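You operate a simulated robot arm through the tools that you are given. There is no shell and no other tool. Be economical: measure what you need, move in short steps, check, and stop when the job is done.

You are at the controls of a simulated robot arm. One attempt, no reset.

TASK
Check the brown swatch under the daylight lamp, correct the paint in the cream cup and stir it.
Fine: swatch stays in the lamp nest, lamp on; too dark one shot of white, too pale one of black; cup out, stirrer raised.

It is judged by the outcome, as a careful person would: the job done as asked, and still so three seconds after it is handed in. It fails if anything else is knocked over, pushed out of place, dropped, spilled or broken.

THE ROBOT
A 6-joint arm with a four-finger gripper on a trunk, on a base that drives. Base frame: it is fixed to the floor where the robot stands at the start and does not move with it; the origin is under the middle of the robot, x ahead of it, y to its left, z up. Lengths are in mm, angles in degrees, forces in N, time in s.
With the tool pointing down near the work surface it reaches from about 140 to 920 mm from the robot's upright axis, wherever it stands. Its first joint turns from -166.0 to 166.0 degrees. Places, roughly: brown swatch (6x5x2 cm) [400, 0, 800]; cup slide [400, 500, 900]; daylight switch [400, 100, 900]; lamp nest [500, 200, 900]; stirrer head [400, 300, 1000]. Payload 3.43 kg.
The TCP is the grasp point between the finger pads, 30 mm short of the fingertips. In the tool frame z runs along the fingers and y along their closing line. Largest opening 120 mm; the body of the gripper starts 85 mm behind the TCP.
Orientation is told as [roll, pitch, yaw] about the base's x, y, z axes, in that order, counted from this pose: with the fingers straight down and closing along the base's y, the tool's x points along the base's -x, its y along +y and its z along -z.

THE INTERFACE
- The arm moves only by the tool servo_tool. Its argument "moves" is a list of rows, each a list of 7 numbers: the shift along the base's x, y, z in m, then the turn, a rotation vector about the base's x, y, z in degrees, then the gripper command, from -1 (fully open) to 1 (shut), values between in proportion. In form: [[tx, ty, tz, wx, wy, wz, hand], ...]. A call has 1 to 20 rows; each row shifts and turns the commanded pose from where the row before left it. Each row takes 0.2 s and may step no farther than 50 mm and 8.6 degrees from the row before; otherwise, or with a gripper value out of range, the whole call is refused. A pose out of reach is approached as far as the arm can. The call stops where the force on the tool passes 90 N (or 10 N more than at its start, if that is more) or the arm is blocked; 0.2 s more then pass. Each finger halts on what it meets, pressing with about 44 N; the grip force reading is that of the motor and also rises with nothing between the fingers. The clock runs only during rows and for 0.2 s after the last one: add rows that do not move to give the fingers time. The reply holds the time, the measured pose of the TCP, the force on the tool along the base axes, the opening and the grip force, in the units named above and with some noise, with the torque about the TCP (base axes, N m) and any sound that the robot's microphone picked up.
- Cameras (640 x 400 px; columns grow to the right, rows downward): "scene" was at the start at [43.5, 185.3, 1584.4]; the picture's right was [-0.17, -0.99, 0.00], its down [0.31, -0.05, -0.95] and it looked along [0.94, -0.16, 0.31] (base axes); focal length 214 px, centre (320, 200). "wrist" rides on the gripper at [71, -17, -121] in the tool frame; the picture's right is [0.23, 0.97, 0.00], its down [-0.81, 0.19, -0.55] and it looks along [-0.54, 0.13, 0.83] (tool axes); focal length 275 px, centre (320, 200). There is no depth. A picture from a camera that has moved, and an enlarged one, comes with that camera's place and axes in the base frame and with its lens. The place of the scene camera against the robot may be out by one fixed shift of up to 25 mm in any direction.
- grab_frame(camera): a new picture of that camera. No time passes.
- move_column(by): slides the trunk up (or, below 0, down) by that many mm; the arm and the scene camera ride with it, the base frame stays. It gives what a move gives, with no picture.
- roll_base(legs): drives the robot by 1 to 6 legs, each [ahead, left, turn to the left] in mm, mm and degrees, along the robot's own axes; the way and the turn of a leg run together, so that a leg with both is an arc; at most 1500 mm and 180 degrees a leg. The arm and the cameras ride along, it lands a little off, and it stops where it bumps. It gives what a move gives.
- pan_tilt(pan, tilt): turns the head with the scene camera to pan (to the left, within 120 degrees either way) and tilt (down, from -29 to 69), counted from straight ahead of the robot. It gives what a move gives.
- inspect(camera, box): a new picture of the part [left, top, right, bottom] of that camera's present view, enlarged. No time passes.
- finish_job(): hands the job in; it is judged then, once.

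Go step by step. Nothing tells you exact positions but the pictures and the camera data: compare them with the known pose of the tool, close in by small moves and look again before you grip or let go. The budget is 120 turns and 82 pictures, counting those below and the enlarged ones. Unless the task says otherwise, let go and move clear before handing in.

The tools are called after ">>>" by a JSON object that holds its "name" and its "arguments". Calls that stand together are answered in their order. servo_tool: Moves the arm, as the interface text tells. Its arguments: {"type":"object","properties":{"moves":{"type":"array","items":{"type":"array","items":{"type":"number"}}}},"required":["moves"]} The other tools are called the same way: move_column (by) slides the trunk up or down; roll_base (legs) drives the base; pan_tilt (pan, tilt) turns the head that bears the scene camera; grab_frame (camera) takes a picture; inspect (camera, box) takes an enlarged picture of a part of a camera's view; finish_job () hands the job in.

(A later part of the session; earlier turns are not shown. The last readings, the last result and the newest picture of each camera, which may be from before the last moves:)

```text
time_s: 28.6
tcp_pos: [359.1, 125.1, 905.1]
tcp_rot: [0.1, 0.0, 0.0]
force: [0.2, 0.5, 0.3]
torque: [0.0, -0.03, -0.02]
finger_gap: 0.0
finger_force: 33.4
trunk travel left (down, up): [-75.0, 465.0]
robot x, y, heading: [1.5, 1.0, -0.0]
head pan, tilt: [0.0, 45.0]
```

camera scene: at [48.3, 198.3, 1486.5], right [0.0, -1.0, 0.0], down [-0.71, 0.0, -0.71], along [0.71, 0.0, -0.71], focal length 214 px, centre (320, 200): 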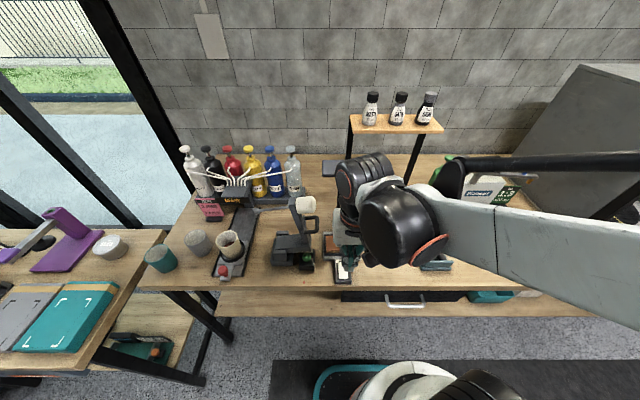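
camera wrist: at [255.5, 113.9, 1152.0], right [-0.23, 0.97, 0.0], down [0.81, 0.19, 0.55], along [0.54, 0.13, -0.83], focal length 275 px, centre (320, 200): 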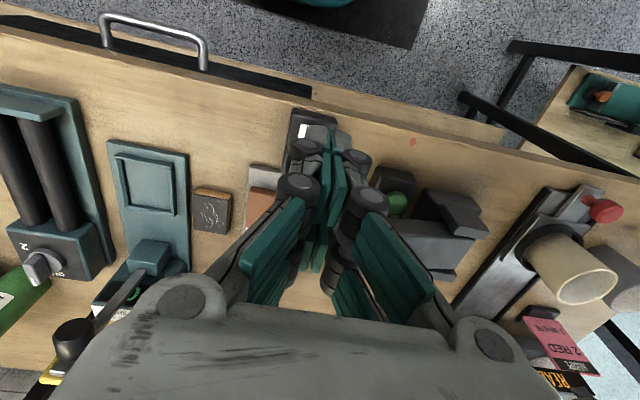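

>>> {"name": "servo_tool", "arguments": {"moves": [[0, 0, -0.003, 0, 0, 0, 1], [0, 0, 0, 0, 0, 0, 1]]}}

>>> {"name": "servo_tool", "arguments": {"moves": [[0, 0, -0.003, 0, 0, 0, 1], [0, 0, 0, 0, 0, 0, 1]]}}

>>> {"name": "servo_tool", "arguments": {"moves": [[0, 0, -0.003, 0, 0, 0, 1], [0, 0, 0, 0, 0, 0, 1]]}}

```text
time_s: 29.2
tcp_pos: [357.4, 125.1, 903.5]
tcp_rot: [0.0, 0.1, 0.0]
force: [0.6, -0.5, 0.4]
torque: [0.0, -0.05, 0.03]
finger_gap: 0.0
finger_force: 33.6
trunk travel left (down, up): [-75.0, 465.0]
robot x, y, heading: [-0.8, 2.8, -0.1]
head pan, tilt: [0.0, 45.0]
```

```text
time_s: 29.8
tcp_pos: [358.3, 125.8, 900.9]
tcp_rot: [0.1, -0.3, 0.1]
force: [-4.7, 5.5, 77.1]
torque: [0.11, -1.15, 0.28]
finger_gap: 6.0
finger_force: 33.0
trunk travel left (down, up): [-75.0, 465.0]
robot x, y, heading: [-0.8, -0.9, 0.0]
head pan, tilt: [0.0, 45.0]
stopped in row 2: the force on the tool passed its limit at 94 N (the readings are from after the stop); the commanded pose is now the measured one
```

```text
time_s: 30.1
tcp_pos: [358.7, 125.3, 900.9]
tcp_rot: [0.1, -0.5, -0.1]
force: [-7.2, 4.2, 76.8]
torque: [0.1, -1.04, 0.3]
finger_gap: 6.2
finger_force: 33.5
trunk travel left (down, up): [-75.0, 465.0]
robot x, y, heading: [1.2, 2.2, -0.2]
head pan, tilt: [0.0, 45.0]
stopped in row 1: the force on the tool passed its limit at 101 N (the readings are from after the stop); the commanded pose is now the measured one
```

That end is hard against its stop. Backing off to look.

>>> {"name": "servo_tool", "arguments": {"moves": [[0, 0, 0.03, 0, 0, 0, 1], [-0.02, 0, 0.04, 0, 0, 0, 1], [-0.04, 0, 0.02, 0, 0, 0, -0.5], [0, 0, 0, 0, 0, 0, -0.5], [0, 0, 0, 0, 0, 0, -0.5]]}}

>>> {"name": "inspect", "arguments": {"camera": "wrist", "box": [200, 60, 440, 260]}}

>>> {"name": "grab_frame", "arguments": {"camera": "scene"}}

```text
time_s: 31.3
tcp_pos: [299.5, 126.6, 989.4]
tcp_rot: [0.1, -0.3, -0.1]
force: [0.7, 0.3, -0.4]
torque: [-0.01, 0.0, -0.01]
finger_gap: 90.2
finger_force: 0.1
trunk travel left (down, up): [-75.0, 465.0]
robot x, y, heading: [0.3, 0.4, 0.1]
head pan, tilt: [0.0, 45.0]
```

```text
2.00 times, centred on (320, 160) of wrist
camera zoom: at [226.8, 109.3, 1109.8], right [-0.23, 0.97, 0.0], down [0.81, 0.19, 0.56], along [0.54, 0.13, -0.83], focal length 551 px, centre (320, 280)
```

zoom: 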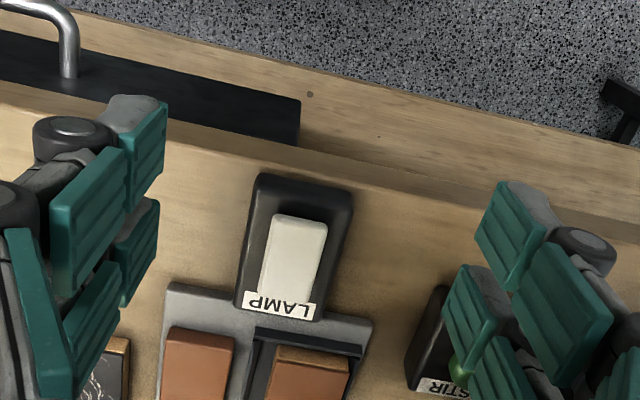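

```text
41 pictures are left
camera scene: at [48.7, 198.5, 1486.4], right [0.0, -1.0, 0.0], down [-0.71, 0.0, -0.71], along [0.71, 0.0, -0.71], focal length 214 px, centre (320, 200)
```

scene: 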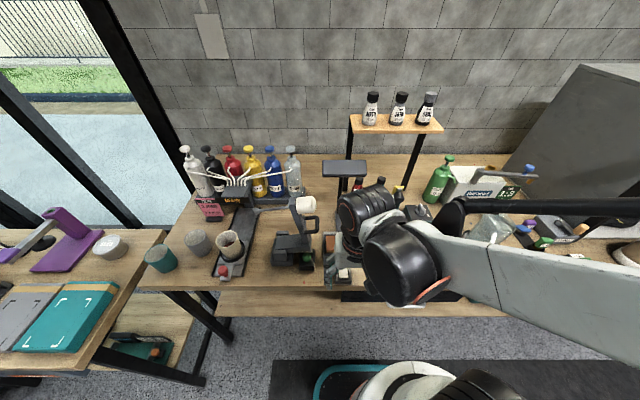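

Enlarging the switch and nest to judge the rocker's tilt and whether the lamp is lit.

>>> {"name": "inspect", "arguments": {"camera": "wrist", "box": [270, 140, 390, 260]}}

>>> {"name": "inspect", "arguments": {"camera": "scene", "box": [310, 150, 370, 290]}}

```text
3.33 times, centred on (330, 200) of wrist
camera zoom: at [226.8, 109.3, 1109.8], right [-0.23, 0.97, 0.0], down [0.81, 0.19, 0.56], along [0.54, 0.13, -0.83], focal length 918 px, centre (287, 200)
```

zoom: 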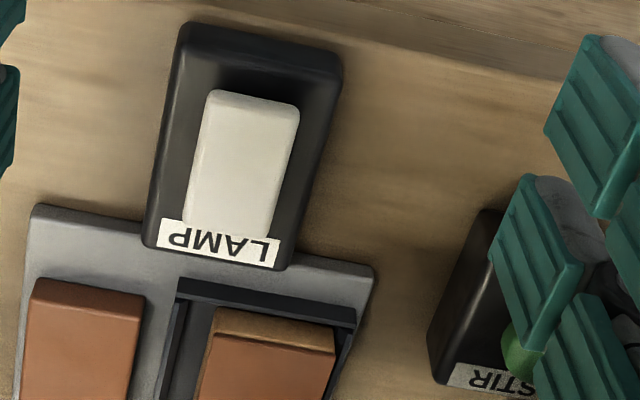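

```text
2.86 times, centred on (340, 220) of scene
camera zoom: at [48.7, 198.5, 1486.4], right [0.0, -1.0, 0.0], down [-0.71, 0.0, -0.71], along [0.71, 0.0, -0.71], focal length 613 px, centre (263, 143)
```

zoom: 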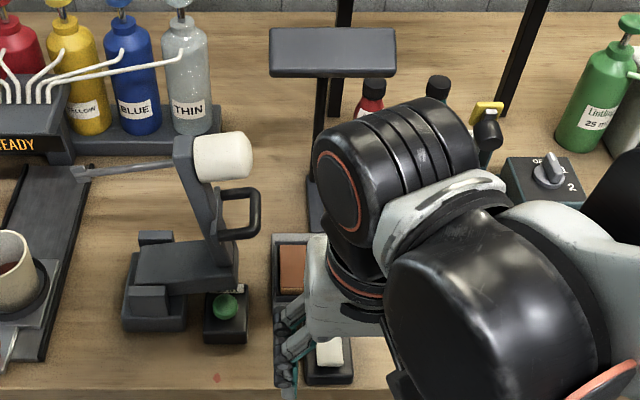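

The far end now stands proud, so I'll press that end (x≈388) next.

>>> {"name": "servo_tool", "arguments": {"moves": [[0.045, 0, 0, 0, 0, 0, 1], [0.042, 0.001, -0.02, 0, 0, 0, 1], [0, 0, -0.03, 0, 0, 0, 1], [0, 0, -0.02, 0, 0, 0, 1], [0, 0, 0, 0, 0, 0, 1]]}}

>>> {"name": "servo_tool", "arguments": {"moves": [[0, 0, -0.004, 0, 0, 0, 1], [0, 0, -0.004, 0, 0, 0, 1], [0, 0, 0, 0, 0, 0, 1]]}}

>>> {"name": "servo_tool", "arguments": {"moves": [[0, 0, -0.003, 0, 0, 0, 1], [0, 0, 0, 0, 0, 0, 1]]}}

```text
time_s: 32.5
tcp_pos: [388.5, 125.3, 920.8]
tcp_rot: [0.0, -0.3, 0.0]
force: [0.2, 0.0, -1.3]
torque: [-0.02, -0.01, 0.0]
finger_gap: 0.0
finger_force: 33.1
trunk travel left (down, up): [-75.0, 465.0]
robot x, y, heading: [0.2, 1.8, -0.3]
head pan, tilt: [0.0, 45.0]
```

```text
time_s: 33.3
tcp_pos: [387.9, 127.0, 912.4]
tcp_rot: [0.2, -0.4, 0.0]
force: [-0.4, -0.1, -0.7]
torque: [-0.02, 0.0, 0.02]
finger_gap: 0.1
finger_force: 33.8
trunk travel left (down, up): [-75.0, 465.0]
robot x, y, heading: [0.1, 0.5, 0.0]
head pan, tilt: [0.0, 45.0]
```

```text
time_s: 33.9
tcp_pos: [387.1, 126.8, 909.4]
tcp_rot: [0.2, -0.4, 0.0]
force: [0.0, 0.6, -0.5]
torque: [0.01, 0.04, 0.01]
finger_gap: 0.0
finger_force: 33.6
trunk travel left (down, up): [-75.0, 465.0]
robot x, y, heading: [-3.9, -1.9, -0.4]
head pan, tilt: [0.0, 45.0]
```

Before pressing, a check whether the lamp isn't already lit.

>>> {"name": "inspect", "arguments": {"camera": "scene", "box": [240, 140, 380, 290]}}

```text
2.67 times, centred on (310, 215) of scene
camera zoom: at [47.3, 211.5, 1486.1], right [0.16, -0.99, 0.0], down [-0.7, -0.11, -0.7], along [0.69, 0.11, -0.71], focal length 572 px, centre (347, 160)
```

zoom: 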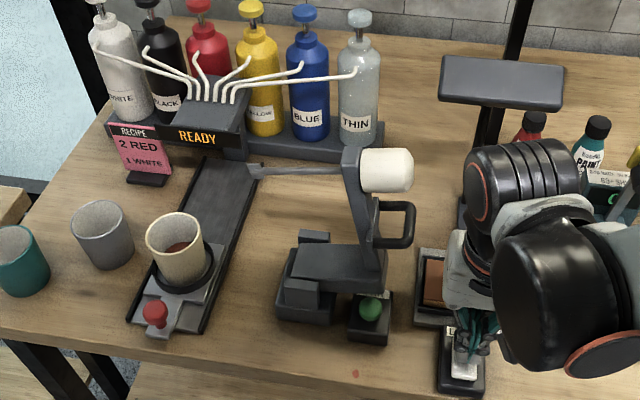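

No sign of lamp light; pressing on in small steps.

>>> {"name": "servo_tool", "arguments": {"moves": [[0, 0, -0.003, 0, 0, 0, 1], [0, 0, 0, 0, 0, 0, 1]]}}

>>> {"name": "servo_tool", "arguments": {"moves": [[0, 0, -0.002, 0, 0, 0, 1], [0, 0, 0, 0, 0, 0, 1]]}}

>>> {"name": "servo_tool", "arguments": {"moves": [[0, 0, -0.002, 0, 0, 0, 1], [0, 0, 0, 0, 0, 0, 1]]}}

```text
time_s: 34.5
tcp_pos: [387.8, 125.8, 906.1]
tcp_rot: [0.1, -0.3, 0.0]
force: [-0.5, 0.2, -0.7]
torque: [-0.01, 0.02, 0.0]
finger_gap: 0.1
finger_force: 33.4
trunk travel left (down, up): [-75.0, 465.0]
robot x, y, heading: [1.8, 1.0, 0.3]
head pan, tilt: [0.0, 45.0]
```

```text
time_s: 35.1
tcp_pos: [387.5, 126.5, 903.3]
tcp_rot: [0.1, -0.3, 0.0]
force: [-0.4, 0.2, -1.0]
torque: [0.02, -0.07, 0.0]
finger_gap: 0.0
finger_force: 33.4
trunk travel left (down, up): [-75.0, 465.0]
robot x, y, heading: [-0.9, 0.4, 0.1]
head pan, tilt: [0.0, 45.0]
```

```text
time_s: 35.7
tcp_pos: [388.1, 126.5, 901.7]
tcp_rot: [0.1, -0.4, 0.0]
force: [0.2, -0.4, 1.2]
torque: [-0.01, 0.04, 0.01]
finger_gap: 5.9
finger_force: 33.4
trunk travel left (down, up): [-75.0, 465.0]
robot x, y, heading: [-0.8, 0.1, 0.0]
head pan, tilt: [0.0, 45.0]
```

>>> {"name": "servo_tool", "arguments": {"moves": [[0, 0, -0.002, 0, 0, 0, 1], [0, 0, 0, 0, 0, 0, 1]]}}

>>> {"name": "servo_tool", "arguments": {"moves": [[0, 0, -0.002, 0, 0, 0, 1], [0, 0, 0, 0, 0, 0, 1]]}}

```text
time_s: 36.3
tcp_pos: [387.2, 125.7, 902.2]
tcp_rot: [0.1, -0.5, 0.0]
force: [10.9, -0.5, 74.7]
torque: [-0.04, 0.52, 0.1]
finger_gap: 5.7
finger_force: 33.7
trunk travel left (down, up): [-75.0, 465.0]
robot x, y, heading: [-1.5, -0.2, -0.3]
head pan, tilt: [0.0, 45.0]
```

```text
time_s: 36.6
tcp_pos: [387.1, 127.0, 901.3]
tcp_rot: [0.2, -0.5, -0.1]
force: [-1.1, 4.6, 70.9]
torque: [0.05, 0.91, 0.16]
finger_gap: 6.2
finger_force: 33.3
trunk travel left (down, up): [-75.0, 465.0]
robot x, y, heading: [-2.9, -1.1, 0.3]
head pan, tilt: [0.0, 45.0]
stopped in row 1: the force on the tool passed its limit at 101 N (the readings are from after the stop); the commanded pose is now the measured one
```

>>> {"name": "servo_tool", "arguments": {"moves": [[0, 0, 0.03, 0, 0, 0, 1], [-0.04, 0, 0.03, 0, 0, 0, 1], [-0.045, 0, 0.02, 0, 0, 0, -0.5], [0, 0, 0, 0, 0, 0, -0.5], [0, 0, 0, 0, 0, 0, -0.5]]}}

>>> {"name": "inspect", "arguments": {"camera": "wrist", "box": [240, 130, 400, 270]}}

>>> {"name": "inspect", "arguments": {"camera": "scene", "box": [240, 140, 380, 290]}}

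```text
time_s: 37.3
tcp_pos: [435.7, 155.0, 958.3]
tcp_rot: [0.1, -0.5, -2.1]
force: [0.2, -8.7, 1.8]
torque: [0.55, -0.02, -0.16]
finger_gap: 71.9
finger_force: 0.0
trunk travel left (down, up): [-75.0, 465.0]
robot x, y, heading: [2.9, 1.0, 0.0]
head pan, tilt: [0.0, 45.0]
stopped in row 3: the arm was blocked; the commanded pose is now the measured one
```

```text
2.86 times, centred on (320, 200) of wrist
camera zoom: at [362.3, 141.4, 1077.8], right [-0.19, 0.98, 0.0], down [0.81, 0.16, 0.56], along [0.55, 0.11, -0.83], focal length 786 px, centre (320, 200)
```

zoom: 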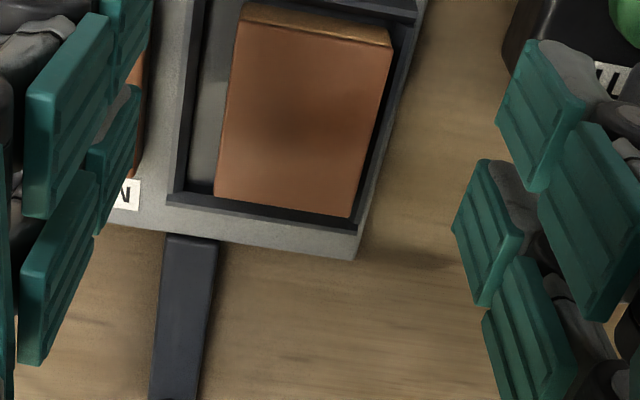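

```text
2.67 times, centred on (310, 215) of scene
camera zoom: at [50.5, 210.8, 1494.2], right [0.17, -0.99, 0.0], down [-0.63, -0.11, -0.77], along [0.76, 0.13, -0.64], focal length 572 px, centre (347, 160)
```

zoom: 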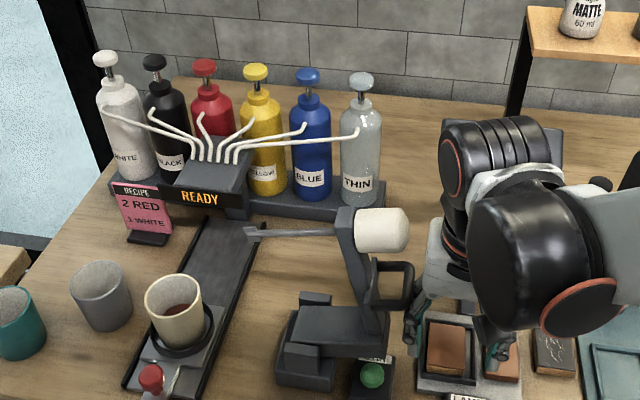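

The arm ended up unexpectedly at (436, 155) and is lightly touching something on its left, probably the stirrer. Looking before moving.

>>> {"name": "grab_frame", "arguments": {"camera": "wrist"}}

>>> {"name": "grab_frame", "arguments": {"camera": "scene"}}

```text
35 pictures are left
camera wrist: at [362.3, 141.4, 1077.8], right [-0.19, 0.98, 0.0], down [0.81, 0.16, 0.56], along [0.55, 0.11, -0.83], focal length 275 px, centre (320, 200)
```

wrist: 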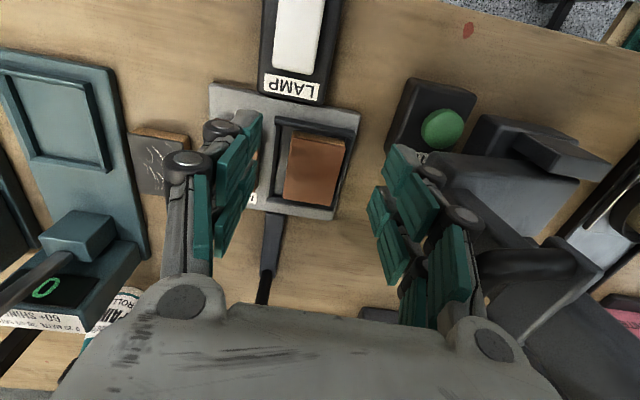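

```text
34 pictures are left
camera scene: at [50.5, 210.8, 1494.2], right [0.17, -0.99, 0.0], down [-0.63, -0.11, -0.77], along [0.76, 0.13, -0.64], focal length 214 px, centre (320, 200)
```

scene: 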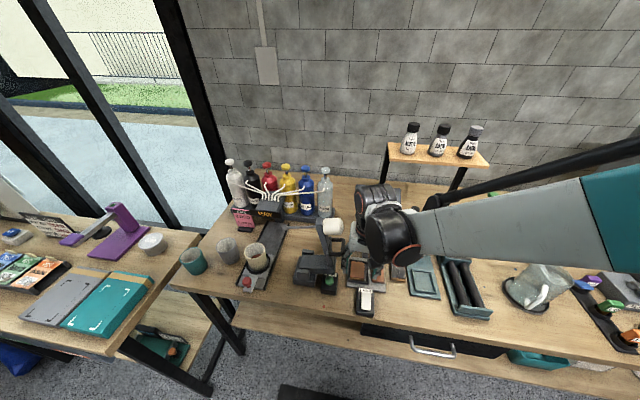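

Stirrer and swatch look undisturbed. Easing away to the right and up, closing the fingers.

>>> {"name": "servo_tool", "arguments": {"moves": [[0, -0.01, 0, 0, 0, 0, 0.2], [0, -0.02, 0, 0, 0, 2, 0.2], [0, 0, 0.02, 0, 0.5, 0, 0.2]]}}

>>> {"name": "servo_tool", "arguments": {"moves": [[-0.02, 0, 0.01, 0, 0, 0, 0.2], [-0.02, 0, 0.01, 0, 0, 0, 0.2], [-0.02, 0, 0, 0, 0, 0, -0.3], [-0.02, 0, 0, 0, 0, 0, -0.3], [-0.02, 0, 0, 0, 0, 0, -0.3], [0, 0, 0, 0, 0, 0, -0.3]]}}

>>> {"name": "inspect", "arguments": {"camera": "wrist", "box": [200, 60, 440, 260]}}

```text
time_s: 38.1
tcp_pos: [441.4, 128.7, 976.0]
tcp_rot: [0.2, 0.2, -0.1]
force: [0.7, -0.1, -0.1]
torque: [0.01, -0.01, 0.02]
finger_gap: 47.8
finger_force: 0.1
trunk travel left (down, up): [-75.0, 465.0]
robot x, y, heading: [1.8, 1.3, 0.1]
head pan, tilt: [0.0, 45.0]
```

```text
time_s: 38.9
tcp_pos: [456.9, 142.2, 991.2]
tcp_rot: [0.1, 0.1, -1.4]
force: [0.5, 0.1, -0.2]
torque: [0.02, 0.02, -0.02]
finger_gap: 78.1
finger_force: 0.0
trunk travel left (down, up): [-75.0, 465.0]
robot x, y, heading: [-2.4, 0.6, -0.1]
head pan, tilt: [0.0, 45.0]
stopped in row 3: the arm was blocked; the commanded pose is now the measured one
```

```text
2.00 times, centred on (320, 160) of wrist
camera zoom: at [385.3, 127.4, 1112.9], right [-0.21, 0.98, 0.0], down [0.82, 0.17, 0.55], along [0.54, 0.12, -0.83], focal length 551 px, centre (320, 280)
```

zoom: 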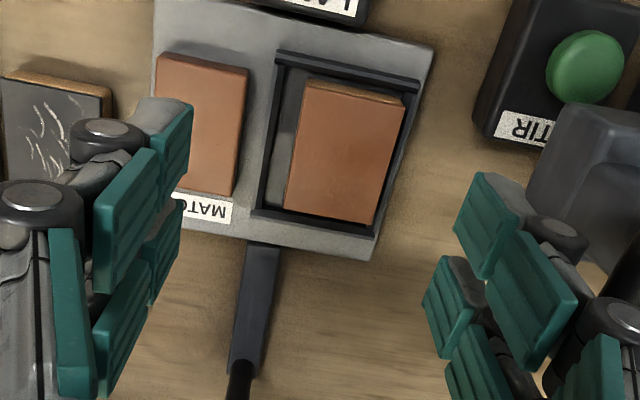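

The arm again drifted forward instead of back, with no contact force. I'll rise straight up first, then test a small backward move.

>>> {"name": "servo_tool", "arguments": {"moves": [[0, -0.01, 0.03, 0, 0, 0, -0.3], [0, -0.01, 0.03, 0, 0, 1.4, -0.3], [0, 0, 0.03, 0, 0, 0, -0.3]]}}

>>> {"name": "servo_tool", "arguments": {"moves": [[-0.02, 0, 0, 0, 0, 0, -0.3]]}}

>>> {"name": "servo_tool", "arguments": {"moves": [[-0.02, 0, 0, 0, 0, 0, -0.3]]}}

```text
time_s: 39.9
tcp_pos: [506.0, 128.0, 1078.8]
tcp_rot: [0.2, 0.1, -0.9]
force: [0.6, -0.4, -0.6]
torque: [-0.07, 0.02, 0.0]
finger_gap: 77.9
finger_force: 0.1
trunk travel left (down, up): [-75.0, 465.0]
robot x, y, heading: [-1.4, -2.3, -0.0]
head pan, tilt: [0.0, 45.0]
stopped in row 3: the arm was blocked; the commanded pose is now the measured one
```

```text
time_s: 40.2
tcp_pos: [496.4, 124.9, 1077.0]
tcp_rot: [0.0, 0.1, -1.8]
force: [0.7, 0.0, 0.7]
torque: [-0.02, -0.01, 0.01]
finger_gap: 78.0
finger_force: 0.0
trunk travel left (down, up): [-75.0, 465.0]
robot x, y, heading: [-3.1, 0.7, 0.1]
head pan, tilt: [0.0, 45.0]
```

```text
time_s: 40.9
tcp_pos: [499.0, 129.4, 1074.4]
tcp_rot: [0.1, 0.1, -2.0]
force: [1.4, -0.6, 0.2]
torque: [0.01, 0.02, -0.01]
finger_gap: 78.0
finger_force: 0.1
trunk travel left (down, up): [-75.0, 465.0]
robot x, y, heading: [-1.5, 1.5, -0.2]
head pan, tilt: [0.0, 45.0]
stopped in row 1: the arm was blocked; the commanded pose is now the measured one
```

Something is blocking an upper link; checking the scene camera, which seems to get deflected when this occurs.

>>> {"name": "grab_frame", "arguments": {"camera": "scene"}}

```text
32 pictures are left
camera scene: at [55.9, 201.1, 1500.0], right [0.03, -1.0, 0.0], down [-0.59, -0.02, -0.81], along [0.81, 0.02, -0.59], focal length 214 px, centre (320, 200)
```

scene: 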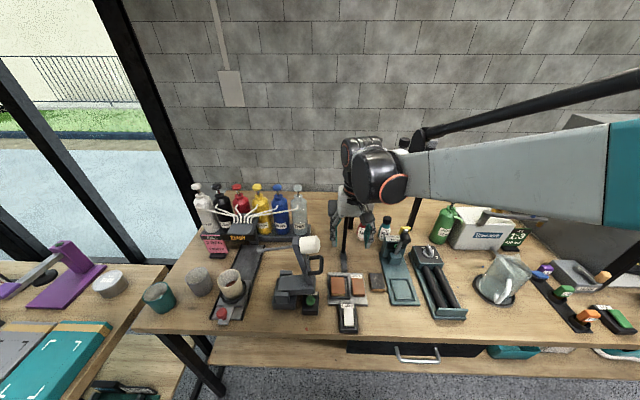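

The arm's upper link is fouling the camera head (mast at about y=180). I'll pan the head away to the left, raise the trunk for clearance, and then drive left so the work lies to the robot's right.

>>> {"name": "pan_tilt", "arguments": {"pan": 60, "tilt": 45}}

>>> {"name": "move_column", "arguments": {"by": 220}}

>>> {"name": "grab_frame", "arguments": {"camera": "scene"}}

```text
time_s: 42.1
tcp_pos: [492.5, 130.6, 1075.1]
tcp_rot: [0.2, 0.1, -1.6]
force: [-0.1, 0.0, 0.4]
torque: [0.04, 0.04, 0.01]
finger_gap: 78.1
finger_force: 0.1
trunk travel left (down, up): [-75.0, 465.0]
robot x, y, heading: [0.1, -0.2, 0.1]
head pan, tilt: [60.0, 45.0]
```

```text
time_s: 44.5
tcp_pos: [492.5, 130.5, 1295.7]
tcp_rot: [0.1, 0.1, -1.8]
force: [0.2, -1.5, 0.1]
torque: [0.03, -0.01, 0.0]
finger_gap: 78.1
finger_force: 0.0
trunk travel left (down, up): [-295.0, 245.0]
robot x, y, heading: [-0.8, -1.2, 0.0]
head pan, tilt: [60.0, 45.0]
```

```text
31 pictures are left
camera scene: at [8.0, 268.8, 1706.3], right [0.87, -0.5, 0.0], down [-0.35, -0.61, -0.71], along [0.35, 0.61, -0.71], focal length 214 px, centre (320, 200)
```

scene: 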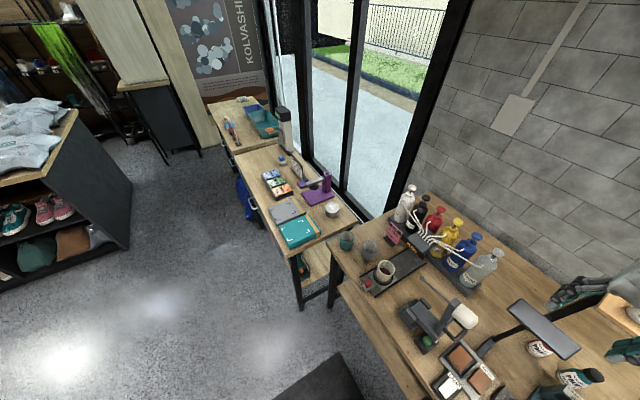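

Head is clear. Enlarging the nest to judge lamp state and colours.

>>> {"name": "inspect", "arguments": {"camera": "scene", "box": [400, 290, 600, 400]}}

>>> {"name": "inspect", "arguments": {"camera": "scene", "box": [330, 180, 520, 360]}}

```text
3.20 times, centred on (500, 345) of scene
camera zoom: at [8.0, 268.8, 1706.3], right [0.87, -0.5, 0.0], down [-0.35, -0.61, -0.71], along [0.35, 0.61, -0.71], focal length 686 px, centre (-256, -264)
```

zoom: 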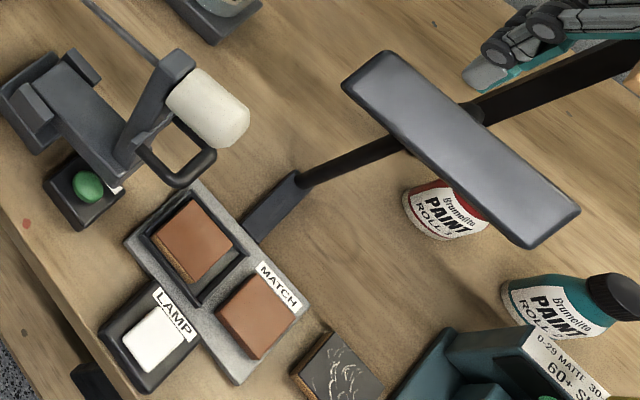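

```text
2.22 times, centred on (425, 270) of scene
camera zoom: at [8.0, 268.8, 1706.3], right [0.87, -0.5, 0.0], down [-0.35, -0.61, -0.71], along [0.35, 0.61, -0.71], focal length 477 px, centre (87, 44)
```

zoom: 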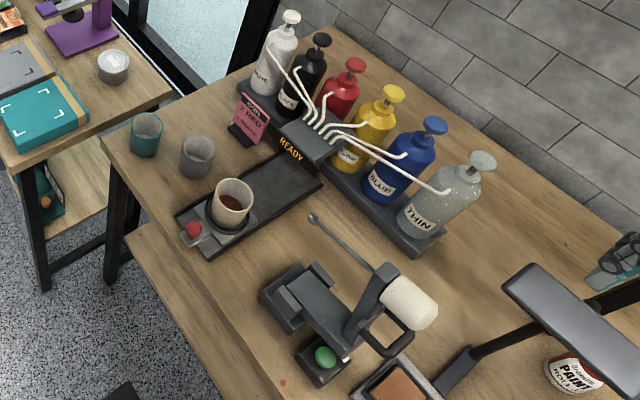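

The lamp isn't lit; the near-end press flipped the rocker and the far-end press flipped it back. With the arm raised clear, I'll drive the robot left and slightly back.

>>> {"name": "roll_base", "arguments": {"legs": [[-40, 360, 0]]}}

>>> {"name": "pan_tilt", "arguments": {"pan": 0, "tilt": 55}}

>>> {"name": "grab_frame", "arguments": {"camera": "scene"}}

```text
time_s: 46.8
tcp_pos: [454.7, 492.6, 1296.3]
tcp_rot: [0.0, 0.2, -1.9]
force: [-0.4, 0.9, -0.2]
torque: [-0.04, 0.02, 0.02]
finger_gap: 77.9
finger_force: 0.0
trunk travel left (down, up): [-295.0, 245.0]
robot x, y, heading: [-38.1, 366.8, -0.1]
head pan, tilt: [60.0, 45.0]
```

```text
time_s: 48.1
tcp_pos: [455.1, 492.3, 1296.6]
tcp_rot: [0.1, 0.2, -2.0]
force: [-0.4, 0.9, -0.3]
torque: [-0.01, 0.0, 0.0]
finger_gap: 78.1
finger_force: 0.1
trunk travel left (down, up): [-295.0, 245.0]
robot x, y, heading: [-42.3, 361.5, -0.5]
head pan, tilt: [0.0, 55.0]
```

```text
28 pictures are left
camera scene: at [1.5, 566.7, 1693.8], right [0.06, -1.0, 0.0], down [-0.81, -0.05, -0.58], along [0.58, 0.04, -0.81], focal length 214 px, centre (320, 200)
```

scene: 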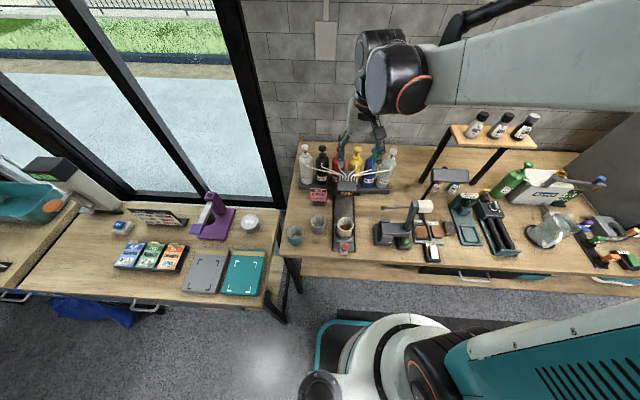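

Robot now stands left with good clearance. Moving the closed hand at height over the LAMP switch's near end, then down.

>>> {"name": "servo_tool", "arguments": {"moves": [[-0.012, -0.046, 0, 0, 0, 2, 1], [-0.012, -0.046, 0, 0, 0, 0, 1], [-0.012, -0.046, 0, 0, 0, 0, 1], [-0.013, -0.046, 0, 0, 0, 0, 1], [-0.013, -0.046, 0, 0, 0, 0, 1], [-0.013, -0.046, 0, 0, 0, 0, 1], [-0.013, -0.045, 0, 0, 0, 0, 1], [-0.013, -0.045, 0, 0, 0, 0, 1], [0, 0, -0.045, 0, 0, 0, 1], [0, 0, -0.045, 0, 0, 0, 1], [0, 0, -0.045, 0, 0, 0, 1], [0, 0, -0.045, 0, 0, 0, 1], [0, 0, -0.045, 0, 0, 0, 1], [0, 0, -0.045, 0, 0, 0, 1], [0, 0, -0.045, 0, 0, 0, 1], [0, 0, -0.03, 0, 0, 0, 1], [0, 0, 0, 0, 0, 0, 1]]}}

>>> {"name": "inspect", "arguments": {"camera": "scene", "box": [360, 160, 480, 280]}}

```text
time_s: 51.7
tcp_pos: [386.7, 103.9, 994.0]
tcp_rot: [0.0, 0.1, 0.1]
force: [-0.2, 1.0, -0.2]
torque: [-0.01, 0.02, 0.02]
finger_gap: 0.3
finger_force: 33.5
out of reach, approached as far as the arm can: row 15, 16
trunk travel left (down, up): [-295.0, 245.0]
robot x, y, heading: [-37.5, 362.0, -0.5]
head pan, tilt: [0.0, 55.0]
```

```text
3.33 times, centred on (420, 220) of scene
camera zoom: at [1.0, 561.6, 1693.1], right [0.0, -1.0, 0.0], down [-0.82, 0.0, -0.57], along [0.57, 0.0, -0.82], focal length 715 px, centre (-13, 133)
```

zoom: 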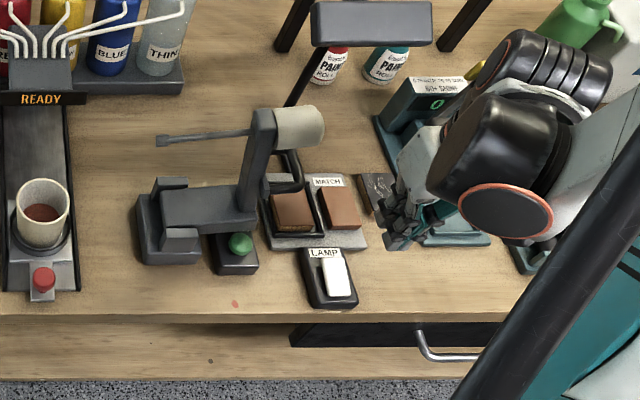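

Trunk is too high for reaching down there. I'll raise the arm a bit, lower the trunk 150 mm, and line up.

>>> {"name": "servo_tool", "arguments": {"moves": [[-0.008, 0.005, 0.045, 0, 0, 0, 1], [-0.008, 0.005, 0.045, 0, 0, 0, 1], [-0.008, 0.005, 0.03, 0, 0, 0, 1], [0, 0, 0, 0, 0, 0, 1]]}}

>>> {"name": "move_column", "arguments": {"by": -150}}

>>> {"name": "inspect", "arguments": {"camera": "scene", "box": [360, 160, 480, 280]}}

```text
time_s: 52.7
tcp_pos: [361.3, 119.3, 1114.3]
tcp_rot: [0.1, 0.1, -0.1]
force: [0.4, 0.4, 0.0]
torque: [-0.01, -0.02, 0.02]
finger_gap: 0.2
finger_force: 33.4
trunk travel left (down, up): [-295.0, 245.0]
robot x, y, heading: [-40.2, 359.5, -0.2]
head pan, tilt: [0.0, 55.0]
```

```text
time_s: 54.5
tcp_pos: [361.7, 119.8, 962.6]
tcp_rot: [0.1, 0.1, 0.0]
force: [0.2, 0.0, -0.1]
torque: [-0.02, -0.01, -0.02]
finger_gap: 0.1
finger_force: 33.5
trunk travel left (down, up): [-145.0, 395.0]
robot x, y, heading: [-38.8, 366.8, -0.1]
head pan, tilt: [0.0, 55.0]
```

```text
3.33 times, centred on (420, 220) of scene
camera zoom: at [1.0, 561.6, 1543.2], right [0.0, -1.0, 0.0], down [-0.82, 0.0, -0.57], along [0.57, 0.0, -0.82], focal length 715 px, centre (-13, 133)
```

zoom: 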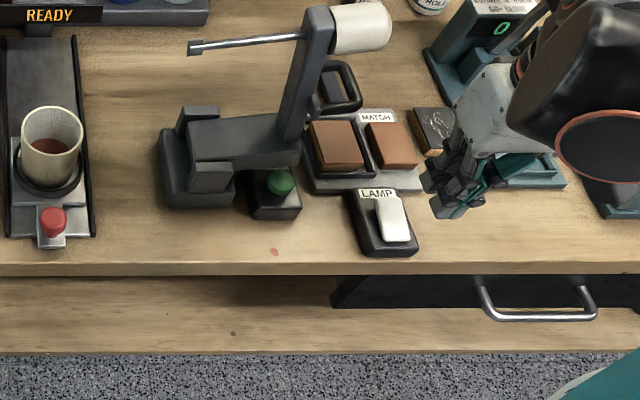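

The near end is visibly raised now. Lowering over it and verifying alignment with the wrist camera.

>>> {"name": "servo_tool", "arguments": {"moves": [[-0.004, 0.006, -0.03, 0, 0, 0, 1], [0, 0, -0.01, 0, 0, 0, 1], [0, 0, 0, 0, 0, 0, 1]]}}

>>> {"name": "inspect", "arguments": {"camera": "wrist", "box": [220, 60, 420, 260]}}

```text
time_s: 55.3
tcp_pos: [359.8, 126.9, 924.8]
tcp_rot: [0.1, 0.1, -0.1]
force: [0.1, -0.3, -0.9]
torque: [0.0, 0.02, -0.03]
finger_gap: 0.4
finger_force: 32.7
trunk travel left (down, up): [-145.0, 395.0]
robot x, y, heading: [-38.9, 363.4, -0.7]
head pan, tilt: [0.0, 55.0]
```

```text
2.00 times, centred on (320, 160) of wrist
camera zoom: at [286.9, 109.4, 1044.7], right [-0.23, 0.97, 0.0], down [0.81, 0.19, 0.55], along [0.54, 0.13, -0.83], focal length 551 px, centre (320, 280)
```

zoom: 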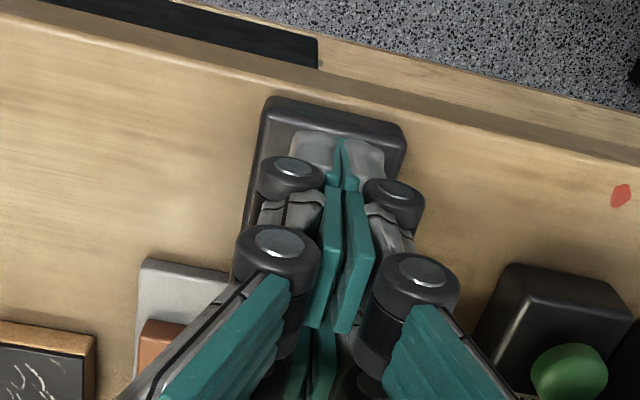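

Aligned. Pressing the near end.

>>> {"name": "servo_tool", "arguments": {"moves": [[-0.004, 0, -0.015, 0, 0, 0, 1], [0, 0, -0.003, 0, 0, 0, 1], [0, 0, -0.002, 0, 0, 0, 1], [0, 0, -0.002, 0, 0, 0, 1], [0, 0, -0.002, 0, 0, 0, 1], [0, 0, -0.002, 0, 0, 0, 1], [0, 0, -0.002, 0, 0, 0, 1]]}}

>>> {"name": "servo_tool", "arguments": {"moves": [[0, 0, 0.03, 0, 0, 0, 1], [0, 0, 0.04, 0, 0, 0, 1], [0, 0, 0.04, 0, 0, 0, 1], [0, -0.04, 0.03, 0, 0, 0, 1], [0, -0.04, 0.03, 0, 0, 0, 1], [0, 0, 0, 0, 0, 0, 1]]}}

>>> {"name": "inspect", "arguments": {"camera": "scene", "box": [360, 160, 480, 280]}}

```text
time_s: 56.7
tcp_pos: [356.5, 125.8, 900.7]
tcp_rot: [-0.1, -0.4, 0.0]
force: [2.7, -0.2, 67.5]
torque: [-0.01, -1.42, -0.02]
finger_gap: 6.0
finger_force: 33.5
trunk travel left (down, up): [-145.0, 395.0]
robot x, y, heading: [-39.4, 364.1, -0.2]
head pan, tilt: [0.0, 55.0]
stopped in row 7: the force on the tool passed its limit at 101 N (the readings are from after the stop); the commanded pose is now the measured one
```

```text
time_s: 58.1
tcp_pos: [358.5, 43.1, 1064.9]
tcp_rot: [0.0, -0.2, 0.0]
force: [-0.1, -0.2, 0.3]
torque: [0.02, 0.0, 0.0]
finger_gap: 0.0
finger_force: 33.4
trunk travel left (down, up): [-145.0, 395.0]
robot x, y, heading: [-34.7, 360.1, -0.1]
head pan, tilt: [0.0, 55.0]
```

```text
3.33 times, centred on (420, 220) of scene
camera zoom: at [1.0, 561.3, 1543.1], right [0.0, -1.0, 0.0], down [-0.82, 0.0, -0.57], along [0.57, 0.0, -0.82], focal length 715 px, centre (-13, 133)
```

zoom: 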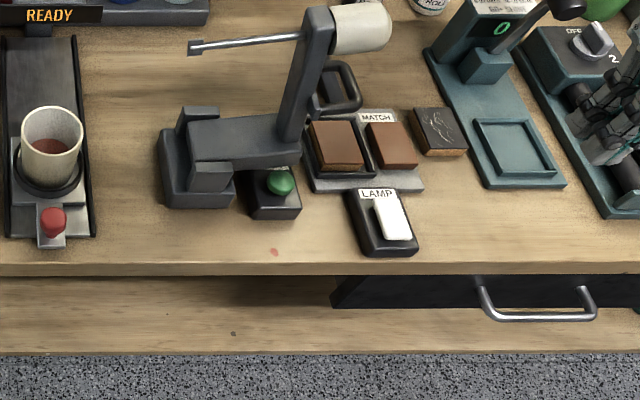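

>>> {"name": "inspect", "arguments": {"camera": "scene", "box": [440, 190, 500, 240]}}

>>> {"name": "grab_frame", "arguments": {"camera": "scene"}}

```text
8.00 times, centred on (470, 215) of scene
camera zoom: at [1.0, 561.3, 1543.1], right [0.0, -1.0, 0.0], down [-0.82, 0.0, -0.57], along [0.57, 0.0, -0.82], focal length 1716 px, centre (-880, 80)
```

zoom: 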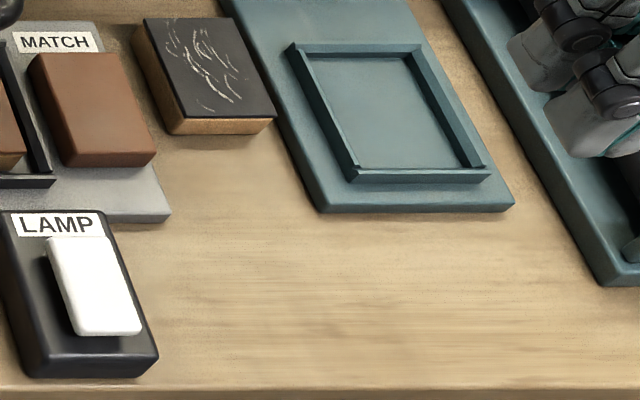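

```text
22 pictures are left
camera scene: at [1.0, 561.3, 1543.1], right [0.0, -1.0, 0.0], down [-0.82, 0.0, -0.57], along [0.57, 0.0, -0.82], focal length 214 px, centre (320, 200)
```

scene: 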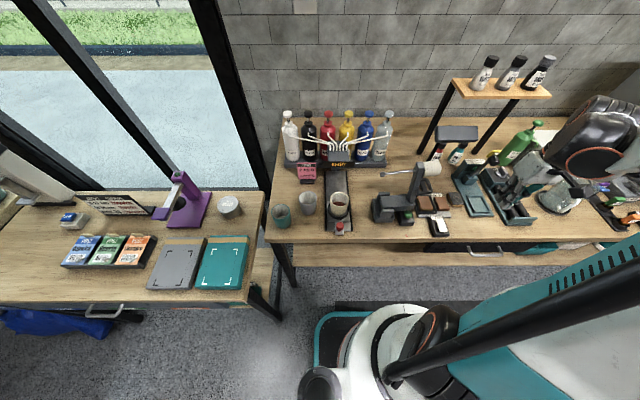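

I can't judge from this distance; moving the wrist camera to look at the two swatches and the switch up close.

>>> {"name": "servo_tool", "arguments": {"moves": [[0.01, 0.03, 0, 0, 0, 0, -0.6], [0.01, 0.03, 0, 0, 0, 0, -0.6], [0, 0.01, 0, 0, 0, 0, -0.6], [0, 0, 0, 0, 0, 0, -0.6]]}}

>>> {"name": "inspect", "arguments": {"camera": "wrist", "box": [220, 80, 420, 280]}}

```text
time_s: 59.1
tcp_pos: [378.3, 115.9, 1067.3]
tcp_rot: [0.1, -0.2, 0.1]
force: [0.3, 0.4, 0.5]
torque: [0.0, -0.02, 0.0]
finger_gap: 95.8
finger_force: 0.0
trunk travel left (down, up): [-145.0, 395.0]
robot x, y, heading: [-37.6, 358.9, -0.3]
head pan, tilt: [0.0, 55.0]
```

```text
2.00 times, centred on (320, 180) of wrist
camera zoom: at [305.1, 98.1, 1188.9], right [-0.23, 0.97, 0.0], down [0.81, 0.19, 0.56], along [0.54, 0.13, -0.83], focal length 551 px, centre (320, 240)
```

zoom: 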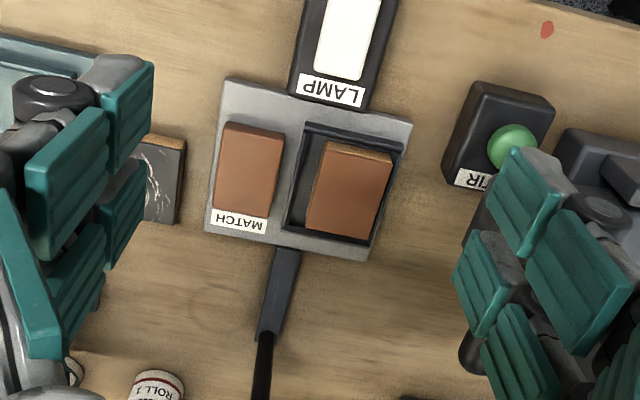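

Enlarging the two swatches for a colour comparison.

>>> {"name": "inspect", "arguments": {"camera": "wrist", "box": [280, 110, 360, 180]}}

```text
5.71 times, centred on (320, 145) of wrist
camera zoom: at [305.1, 98.1, 1188.9], right [-0.23, 0.97, 0.0], down [0.81, 0.19, 0.56], along [0.54, 0.13, -0.83], focal length 1573 px, centre (320, 514)
```

zoom: 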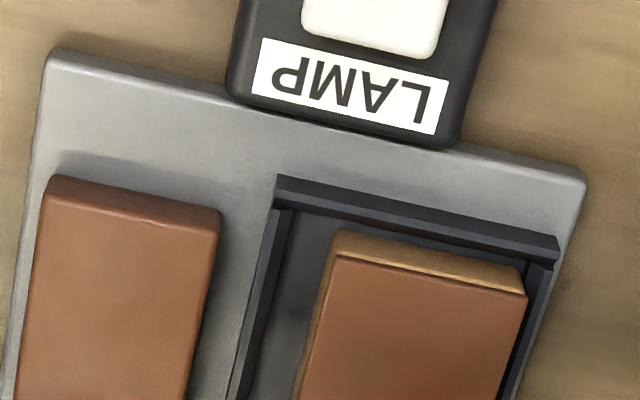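

No lamp effect visible, and the rocker's near end still appears raised. I'll press the near end again, better centred (y=131) and twice.

>>> {"name": "servo_tool", "arguments": {"moves": [[-0.01, 0.007, -0.03, 0, 0.2, 0, 1], [-0.011, 0.008, -0.04, 0, 0, 0, 1], [0, 0, -0.04, 0, 0, 0, 1], [0, 0, -0.04, 0, 0, 0, 1], [0, 0, 0, 0, 0, 0, 1], [0, 0, -0.008, 0, 0, 0, 1], [0, 0, 0, 0, 0, 0, 1]]}}

>>> {"name": "servo_tool", "arguments": {"moves": [[0, 0, -0.002, 0, 0, 0, 1], [0, 0, 0, 0, 0, 0, 1]]}}

>>> {"name": "servo_tool", "arguments": {"moves": [[0, 0, -0.002, 0, 0, 0, 1], [0, 0, 0, 0, 0, 0, 1]]}}

>>> {"name": "servo_tool", "arguments": {"moves": [[0, 0, -0.002, 0, 0, 0, 1], [0, 0, 0, 0, 0, 0, 1]]}}

```text
time_s: 60.7
tcp_pos: [355.3, 129.3, 912.3]
tcp_rot: [0.0, 0.0, -0.1]
force: [0.7, -1.2, -0.6]
torque: [0.03, -0.01, 0.02]
finger_gap: 0.1
finger_force: 33.4
trunk travel left (down, up): [-145.0, 395.0]
robot x, y, heading: [-37.6, 367.4, -0.2]
head pan, tilt: [0.0, 55.0]
```

```text
time_s: 61.3
tcp_pos: [355.0, 128.0, 910.5]
tcp_rot: [0.0, 0.0, 0.0]
force: [0.5, -0.2, -0.1]
torque: [-0.01, -0.02, 0.04]
finger_gap: 0.0
finger_force: 33.3
trunk travel left (down, up): [-145.0, 395.0]
robot x, y, heading: [-41.6, 363.7, -0.2]
head pan, tilt: [0.0, 55.0]
```

```text
time_s: 61.9
tcp_pos: [356.3, 129.8, 906.9]
tcp_rot: [0.0, -0.1, 0.0]
force: [-0.4, 1.0, -0.6]
torque: [0.03, -0.01, -0.01]
finger_gap: 0.0
finger_force: 33.7
trunk travel left (down, up): [-145.0, 395.0]
robot x, y, heading: [-37.3, 364.5, -0.4]
head pan, tilt: [0.0, 55.0]
```

```text
time_s: 62.5
tcp_pos: [356.7, 129.1, 906.4]
tcp_rot: [-0.1, 0.0, 0.0]
force: [0.2, 1.3, -0.3]
torque: [-0.01, 0.0, 0.0]
finger_gap: 0.1
finger_force: 33.7
trunk travel left (down, up): [-145.0, 395.0]
robot x, y, heading: [-37.0, 363.0, -0.2]
head pan, tilt: [0.0, 55.0]
```

>>> {"name": "servo_tool", "arguments": {"moves": [[0, 0, -0.002, 0, 0, 0, 1], [0, 0, 0, 0, 0, 0, 1]]}}

>>> {"name": "servo_tool", "arguments": {"moves": [[0, 0, -0.001, 0, 0, 0, 1], [0, 0, 0, 0, 0, 0, 1]]}}

>>> {"name": "servo_tool", "arguments": {"moves": [[0, 0, -0.001, 0, 0, 0, 1], [0, 0, 0, 0, 0, 0, 1]]}}

>>> {"name": "servo_tool", "arguments": {"moves": [[0, 0, -0.001, 0, 0, 0, 1], [0, 0, 0, 0, 0, 0, 1]]}}

>>> {"name": "servo_tool", "arguments": {"moves": [[0, 0, -0.001, 0, 0, 0, 1], [0, 0, 0, 0, 0, 0, 1]]}}

```text
time_s: 63.1
tcp_pos: [356.4, 128.8, 903.1]
tcp_rot: [0.0, -0.1, 0.0]
force: [0.2, 0.4, 0.1]
torque: [0.02, 0.01, 0.0]
finger_gap: 0.0
finger_force: 33.5
trunk travel left (down, up): [-145.0, 395.0]
robot x, y, heading: [-38.3, 366.3, 0.1]
head pan, tilt: [0.0, 55.0]
```

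```text
time_s: 63.7
tcp_pos: [355.8, 129.0, 902.2]
tcp_rot: [-0.1, 0.0, 0.0]
force: [0.1, 0.0, 0.5]
torque: [0.04, 0.04, 0.0]
finger_gap: 0.0
finger_force: 33.2
trunk travel left (down, up): [-145.0, 395.0]
robot x, y, heading: [-38.6, 364.2, -0.2]
head pan, tilt: [0.0, 55.0]
```

```text
time_s: 64.3
tcp_pos: [355.2, 129.5, 902.3]
tcp_rot: [-0.2, -0.2, 0.1]
force: [2.4, -0.4, 13.3]
torque: [0.0, -0.35, -0.02]
finger_gap: 6.0
finger_force: 33.8
trunk travel left (down, up): [-145.0, 395.0]
robot x, y, heading: [-39.8, 364.9, 0.1]
head pan, tilt: [0.0, 55.0]
```

```text
time_s: 64.9
tcp_pos: [356.7, 130.6, 901.0]
tcp_rot: [-0.1, -0.2, -0.1]
force: [13.3, -9.6, 64.8]
torque: [-0.26, -1.69, -0.16]
finger_gap: 5.9
finger_force: 33.0
trunk travel left (down, up): [-145.0, 395.0]
robot x, y, heading: [-40.0, 362.8, -0.5]
head pan, tilt: [0.0, 55.0]
```

```text
time_s: 65.3
tcp_pos: [355.8, 129.8, 900.8]
tcp_rot: [-0.2, -0.4, 0.1]
force: [0.8, -1.3, 63.7]
torque: [0.0, -1.29, 0.02]
finger_gap: 6.2
finger_force: 33.7
trunk travel left (down, up): [-145.0, 395.0]
robot x, y, heading: [-42.3, 362.2, -0.6]
head pan, tilt: [0.0, 55.0]
stopped in row 2: the force on the tool passed its limit at 94 N (the readings are from after the stop); the commanded pose is now the measured one
```

>>> {"name": "servo_tool", "arguments": {"moves": [[0, 0, 0.03, 0, 0.2, 0, 1], [0, 0, 0.04, 0, 0, 0, 1], [0, 0, 0.04, 0, 0, 0, 1], [0, -0.04, 0.03, 0, 0, 0, 1], [0, -0.04, 0.03, 0, 0, 0, 1], [0, 0, 0, 0, 0, 0, 1]]}}

>>> {"name": "inspect", "arguments": {"camera": "scene", "box": [410, 190, 470, 240]}}

```text
time_s: 66.8
tcp_pos: [357.2, 47.0, 1069.3]
tcp_rot: [0.0, 0.0, 0.0]
force: [-0.8, -0.4, 0.0]
torque: [0.02, 0.04, 0.0]
finger_gap: 0.0
finger_force: 32.5
trunk travel left (down, up): [-145.0, 395.0]
robot x, y, heading: [-37.9, 360.4, -0.2]
head pan, tilt: [0.0, 55.0]
```

```text
8.00 times, centred on (440, 215) of scene
camera zoom: at [1.1, 561.2, 1543.1], right [0.0, -1.0, 0.0], down [-0.82, 0.0, -0.57], along [0.57, 0.0, -0.82], focal length 1716 px, centre (-640, 80)
```

zoom: 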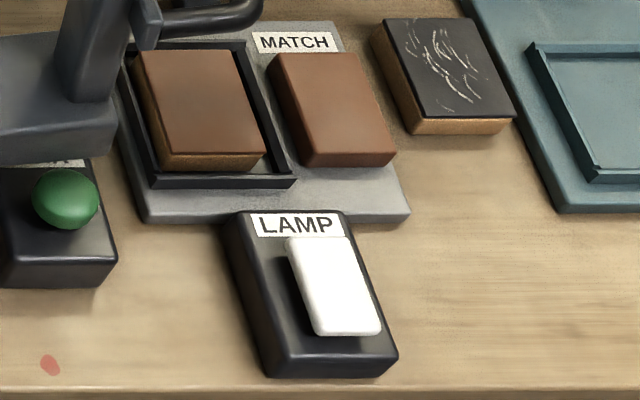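

The near end is still clearly raised, so it wasn't flipped. I'll press further out, right at the paddle's near edge, for more leverage.

>>> {"name": "servo_tool", "arguments": {"moves": [[-0.003, 0.04, -0.03, 0, 0, 0, 1], [-0.003, 0.043, -0.02, 0, 0, 0, 1], [0, 0, -0.045, 0, 0, 0, 1], [0, 0, -0.045, 0, 0, 0, 1], [0, 0, -0.02, 0, 0, 0, 1], [0, 0, 0, 0, 0, 0, 1]]}}

>>> {"name": "servo_tool", "arguments": {"moves": [[0, 0, -0.003, 0, 0, 0, 1], [0, 0, -0.001, 0, 0, 0, 1], [0, 0, -0.001, 0, 0, 0, 1], [0, 0, -0.001, 0, 0, 0, 1], [0, 0, -0.001, 0, 0, 0, 1], [0, 0, 0, 0, 0, 0, 1]]}}

>>> {"name": "servo_tool", "arguments": {"moves": [[0, 0, -0.001, 0, 0, 0, 1], [0, 0, -0.001, 0, 0, 0, 1], [0, 0, -0.001, 0, 0, 0, 1], [0, 0, -0.001, 0, 0, 0, 1]]}}

```text
time_s: 68.2
tcp_pos: [352.0, 131.2, 909.6]
tcp_rot: [-0.1, 0.1, 0.0]
force: [-0.4, -0.1, -0.6]
torque: [0.03, 0.02, -0.03]
finger_gap: 0.2
finger_force: 33.7
trunk travel left (down, up): [-145.0, 395.0]
robot x, y, heading: [-39.1, 364.0, -0.2]
head pan, tilt: [0.0, 55.0]
```

```text
time_s: 69.5
tcp_pos: [352.5, 131.1, 902.9]
tcp_rot: [-0.1, 0.0, 0.0]
force: [-0.4, 0.7, 0.2]
torque: [0.01, -0.01, 0.0]
finger_gap: 0.0
finger_force: 33.4
trunk travel left (down, up): [-145.0, 395.0]
robot x, y, heading: [-38.3, 360.8, 0.0]
head pan, tilt: [0.0, 55.0]
```

```text
time_s: 70.7
tcp_pos: [350.1, 132.4, 901.5]
tcp_rot: [-0.3, -0.3, 0.0]
force: [-2.4, -0.1, 69.7]
torque: [-0.01, -1.59, 0.04]
finger_gap: 6.1
finger_force: 33.3
trunk travel left (down, up): [-145.0, 395.0]
robot x, y, heading: [-36.8, 362.7, -0.6]
head pan, tilt: [0.0, 55.0]
stopped in row 4: the force on the tool passed its limit at 93 N (the readings are from after the stop); the commanded pose is now the measured one
```

>>> {"name": "servo_tool", "arguments": {"moves": [[0, 0, 0.03, 0, 0.3, 0, 1], [-0.03, 0, 0.04, 0, 0, 0, 1], [-0.03, 0, 0.03, 0, 0, 0, -0.6], [0, 0, 0, 0, 0, 0, -0.6], [0, 0, 0, 0, 0, 0, -0.6]]}}

>>> {"name": "inspect", "arguments": {"camera": "wrist", "box": [250, 120, 410, 280]}}

```text
time_s: 71.9
tcp_pos: [293.8, 129.4, 997.9]
tcp_rot: [-0.2, 0.2, 0.0]
force: [0.0, -0.3, -0.8]
torque: [-0.01, 0.01, 0.0]
finger_gap: 96.1
finger_force: 0.0
trunk travel left (down, up): [-145.0, 395.0]
robot x, y, heading: [-39.2, 362.2, -0.3]
head pan, tilt: [0.0, 55.0]
```

```text
2.50 times, centred on (330, 200) of wrist
camera zoom: at [221.9, 113.1, 1118.6], right [-0.23, 0.97, 0.0], down [0.81, 0.19, 0.55], along [0.53, 0.12, -0.84], focal length 688 px, centre (295, 200)
```

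zoom: 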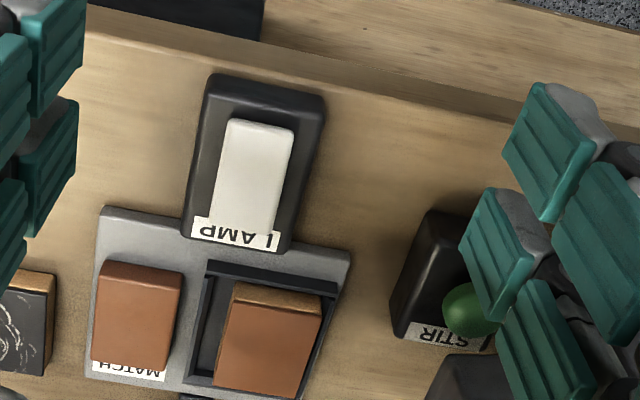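

The far end now stands up over the label — the rocker has flipped. Comparing with the same scene crop as before.

>>> {"name": "inspect", "arguments": {"camera": "scene", "box": [410, 190, 470, 240]}}

```text
8.00 times, centred on (440, 215) of scene
camera zoom: at [2.0, 561.0, 1543.0], right [0.0, -1.0, 0.0], down [-0.82, 0.0, -0.57], along [0.57, 0.0, -0.82], focal length 1716 px, centre (-640, 80)
```

zoom: 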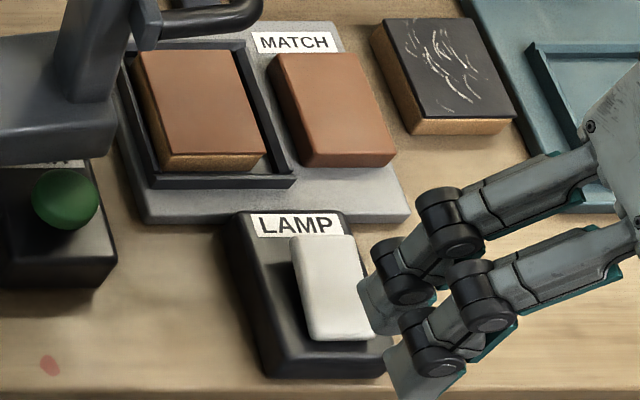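

I can't tell the rocker's state from here. I'll turn the hand 90° and take a side-on close look at the switch.

>>> {"name": "servo_tool", "arguments": {"moves": [[0.01, -0.015, 0, 0, 0, 8.5, -0.6], [0.01, -0.015, 0, 0, 0, 8.5, -0.6], [0.01, -0.015, 0, 0, 0, 8.5, -0.6], [0.01, -0.015, 0, 0, 0, 8.5, -0.6], [0.01, -0.015, 0, 0, 0, 8.5, -0.6], [0.01, -0.01, 0, 0, 0, 8.5, -0.6], [0.01, -0.01, 0, 0, 0, 8.5, -0.6], [0.01, -0.01, 0, 0, 0, 8.5, -0.6], [0, 0, 0, 0, 0, 8.5, -0.6], [0, 0, 0, 0, 0, 8.5, -0.6], [0, 0, -0.04, 0, 0, 5, -0.6], [0, 0, -0.04, 0, 0, 0, -0.6], [0, 0, 0, 0, 0, 0, -0.6]]}}

>>> {"name": "inspect", "arguments": {"camera": "wrist", "box": [220, 120, 420, 300]}}

```text
time_s: 74.7
tcp_pos: [374.3, 26.6, 919.5]
tcp_rot: [-0.2, 0.3, 90.0]
force: [0.0, 0.3, 0.9]
torque: [0.0, -0.01, 0.01]
finger_gap: 96.2
finger_force: 0.1
trunk travel left (down, up): [-145.0, 395.0]
robot x, y, heading: [-39.1, 362.9, -0.4]
head pan, tilt: [0.0, 55.0]
```

```text
2.22 times, centred on (320, 210) of wrist
camera zoom: at [389.1, -45.7, 1039.7], right [-0.97, -0.23, 0.0], down [-0.19, 0.81, 0.55], along [-0.12, 0.54, -0.84], focal length 612 px, centre (320, 178)
```

zoom: 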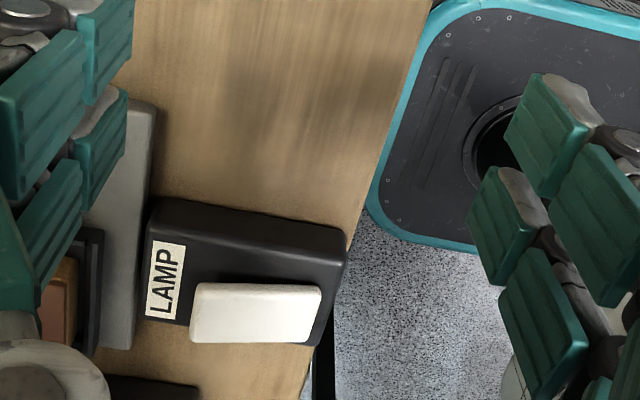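

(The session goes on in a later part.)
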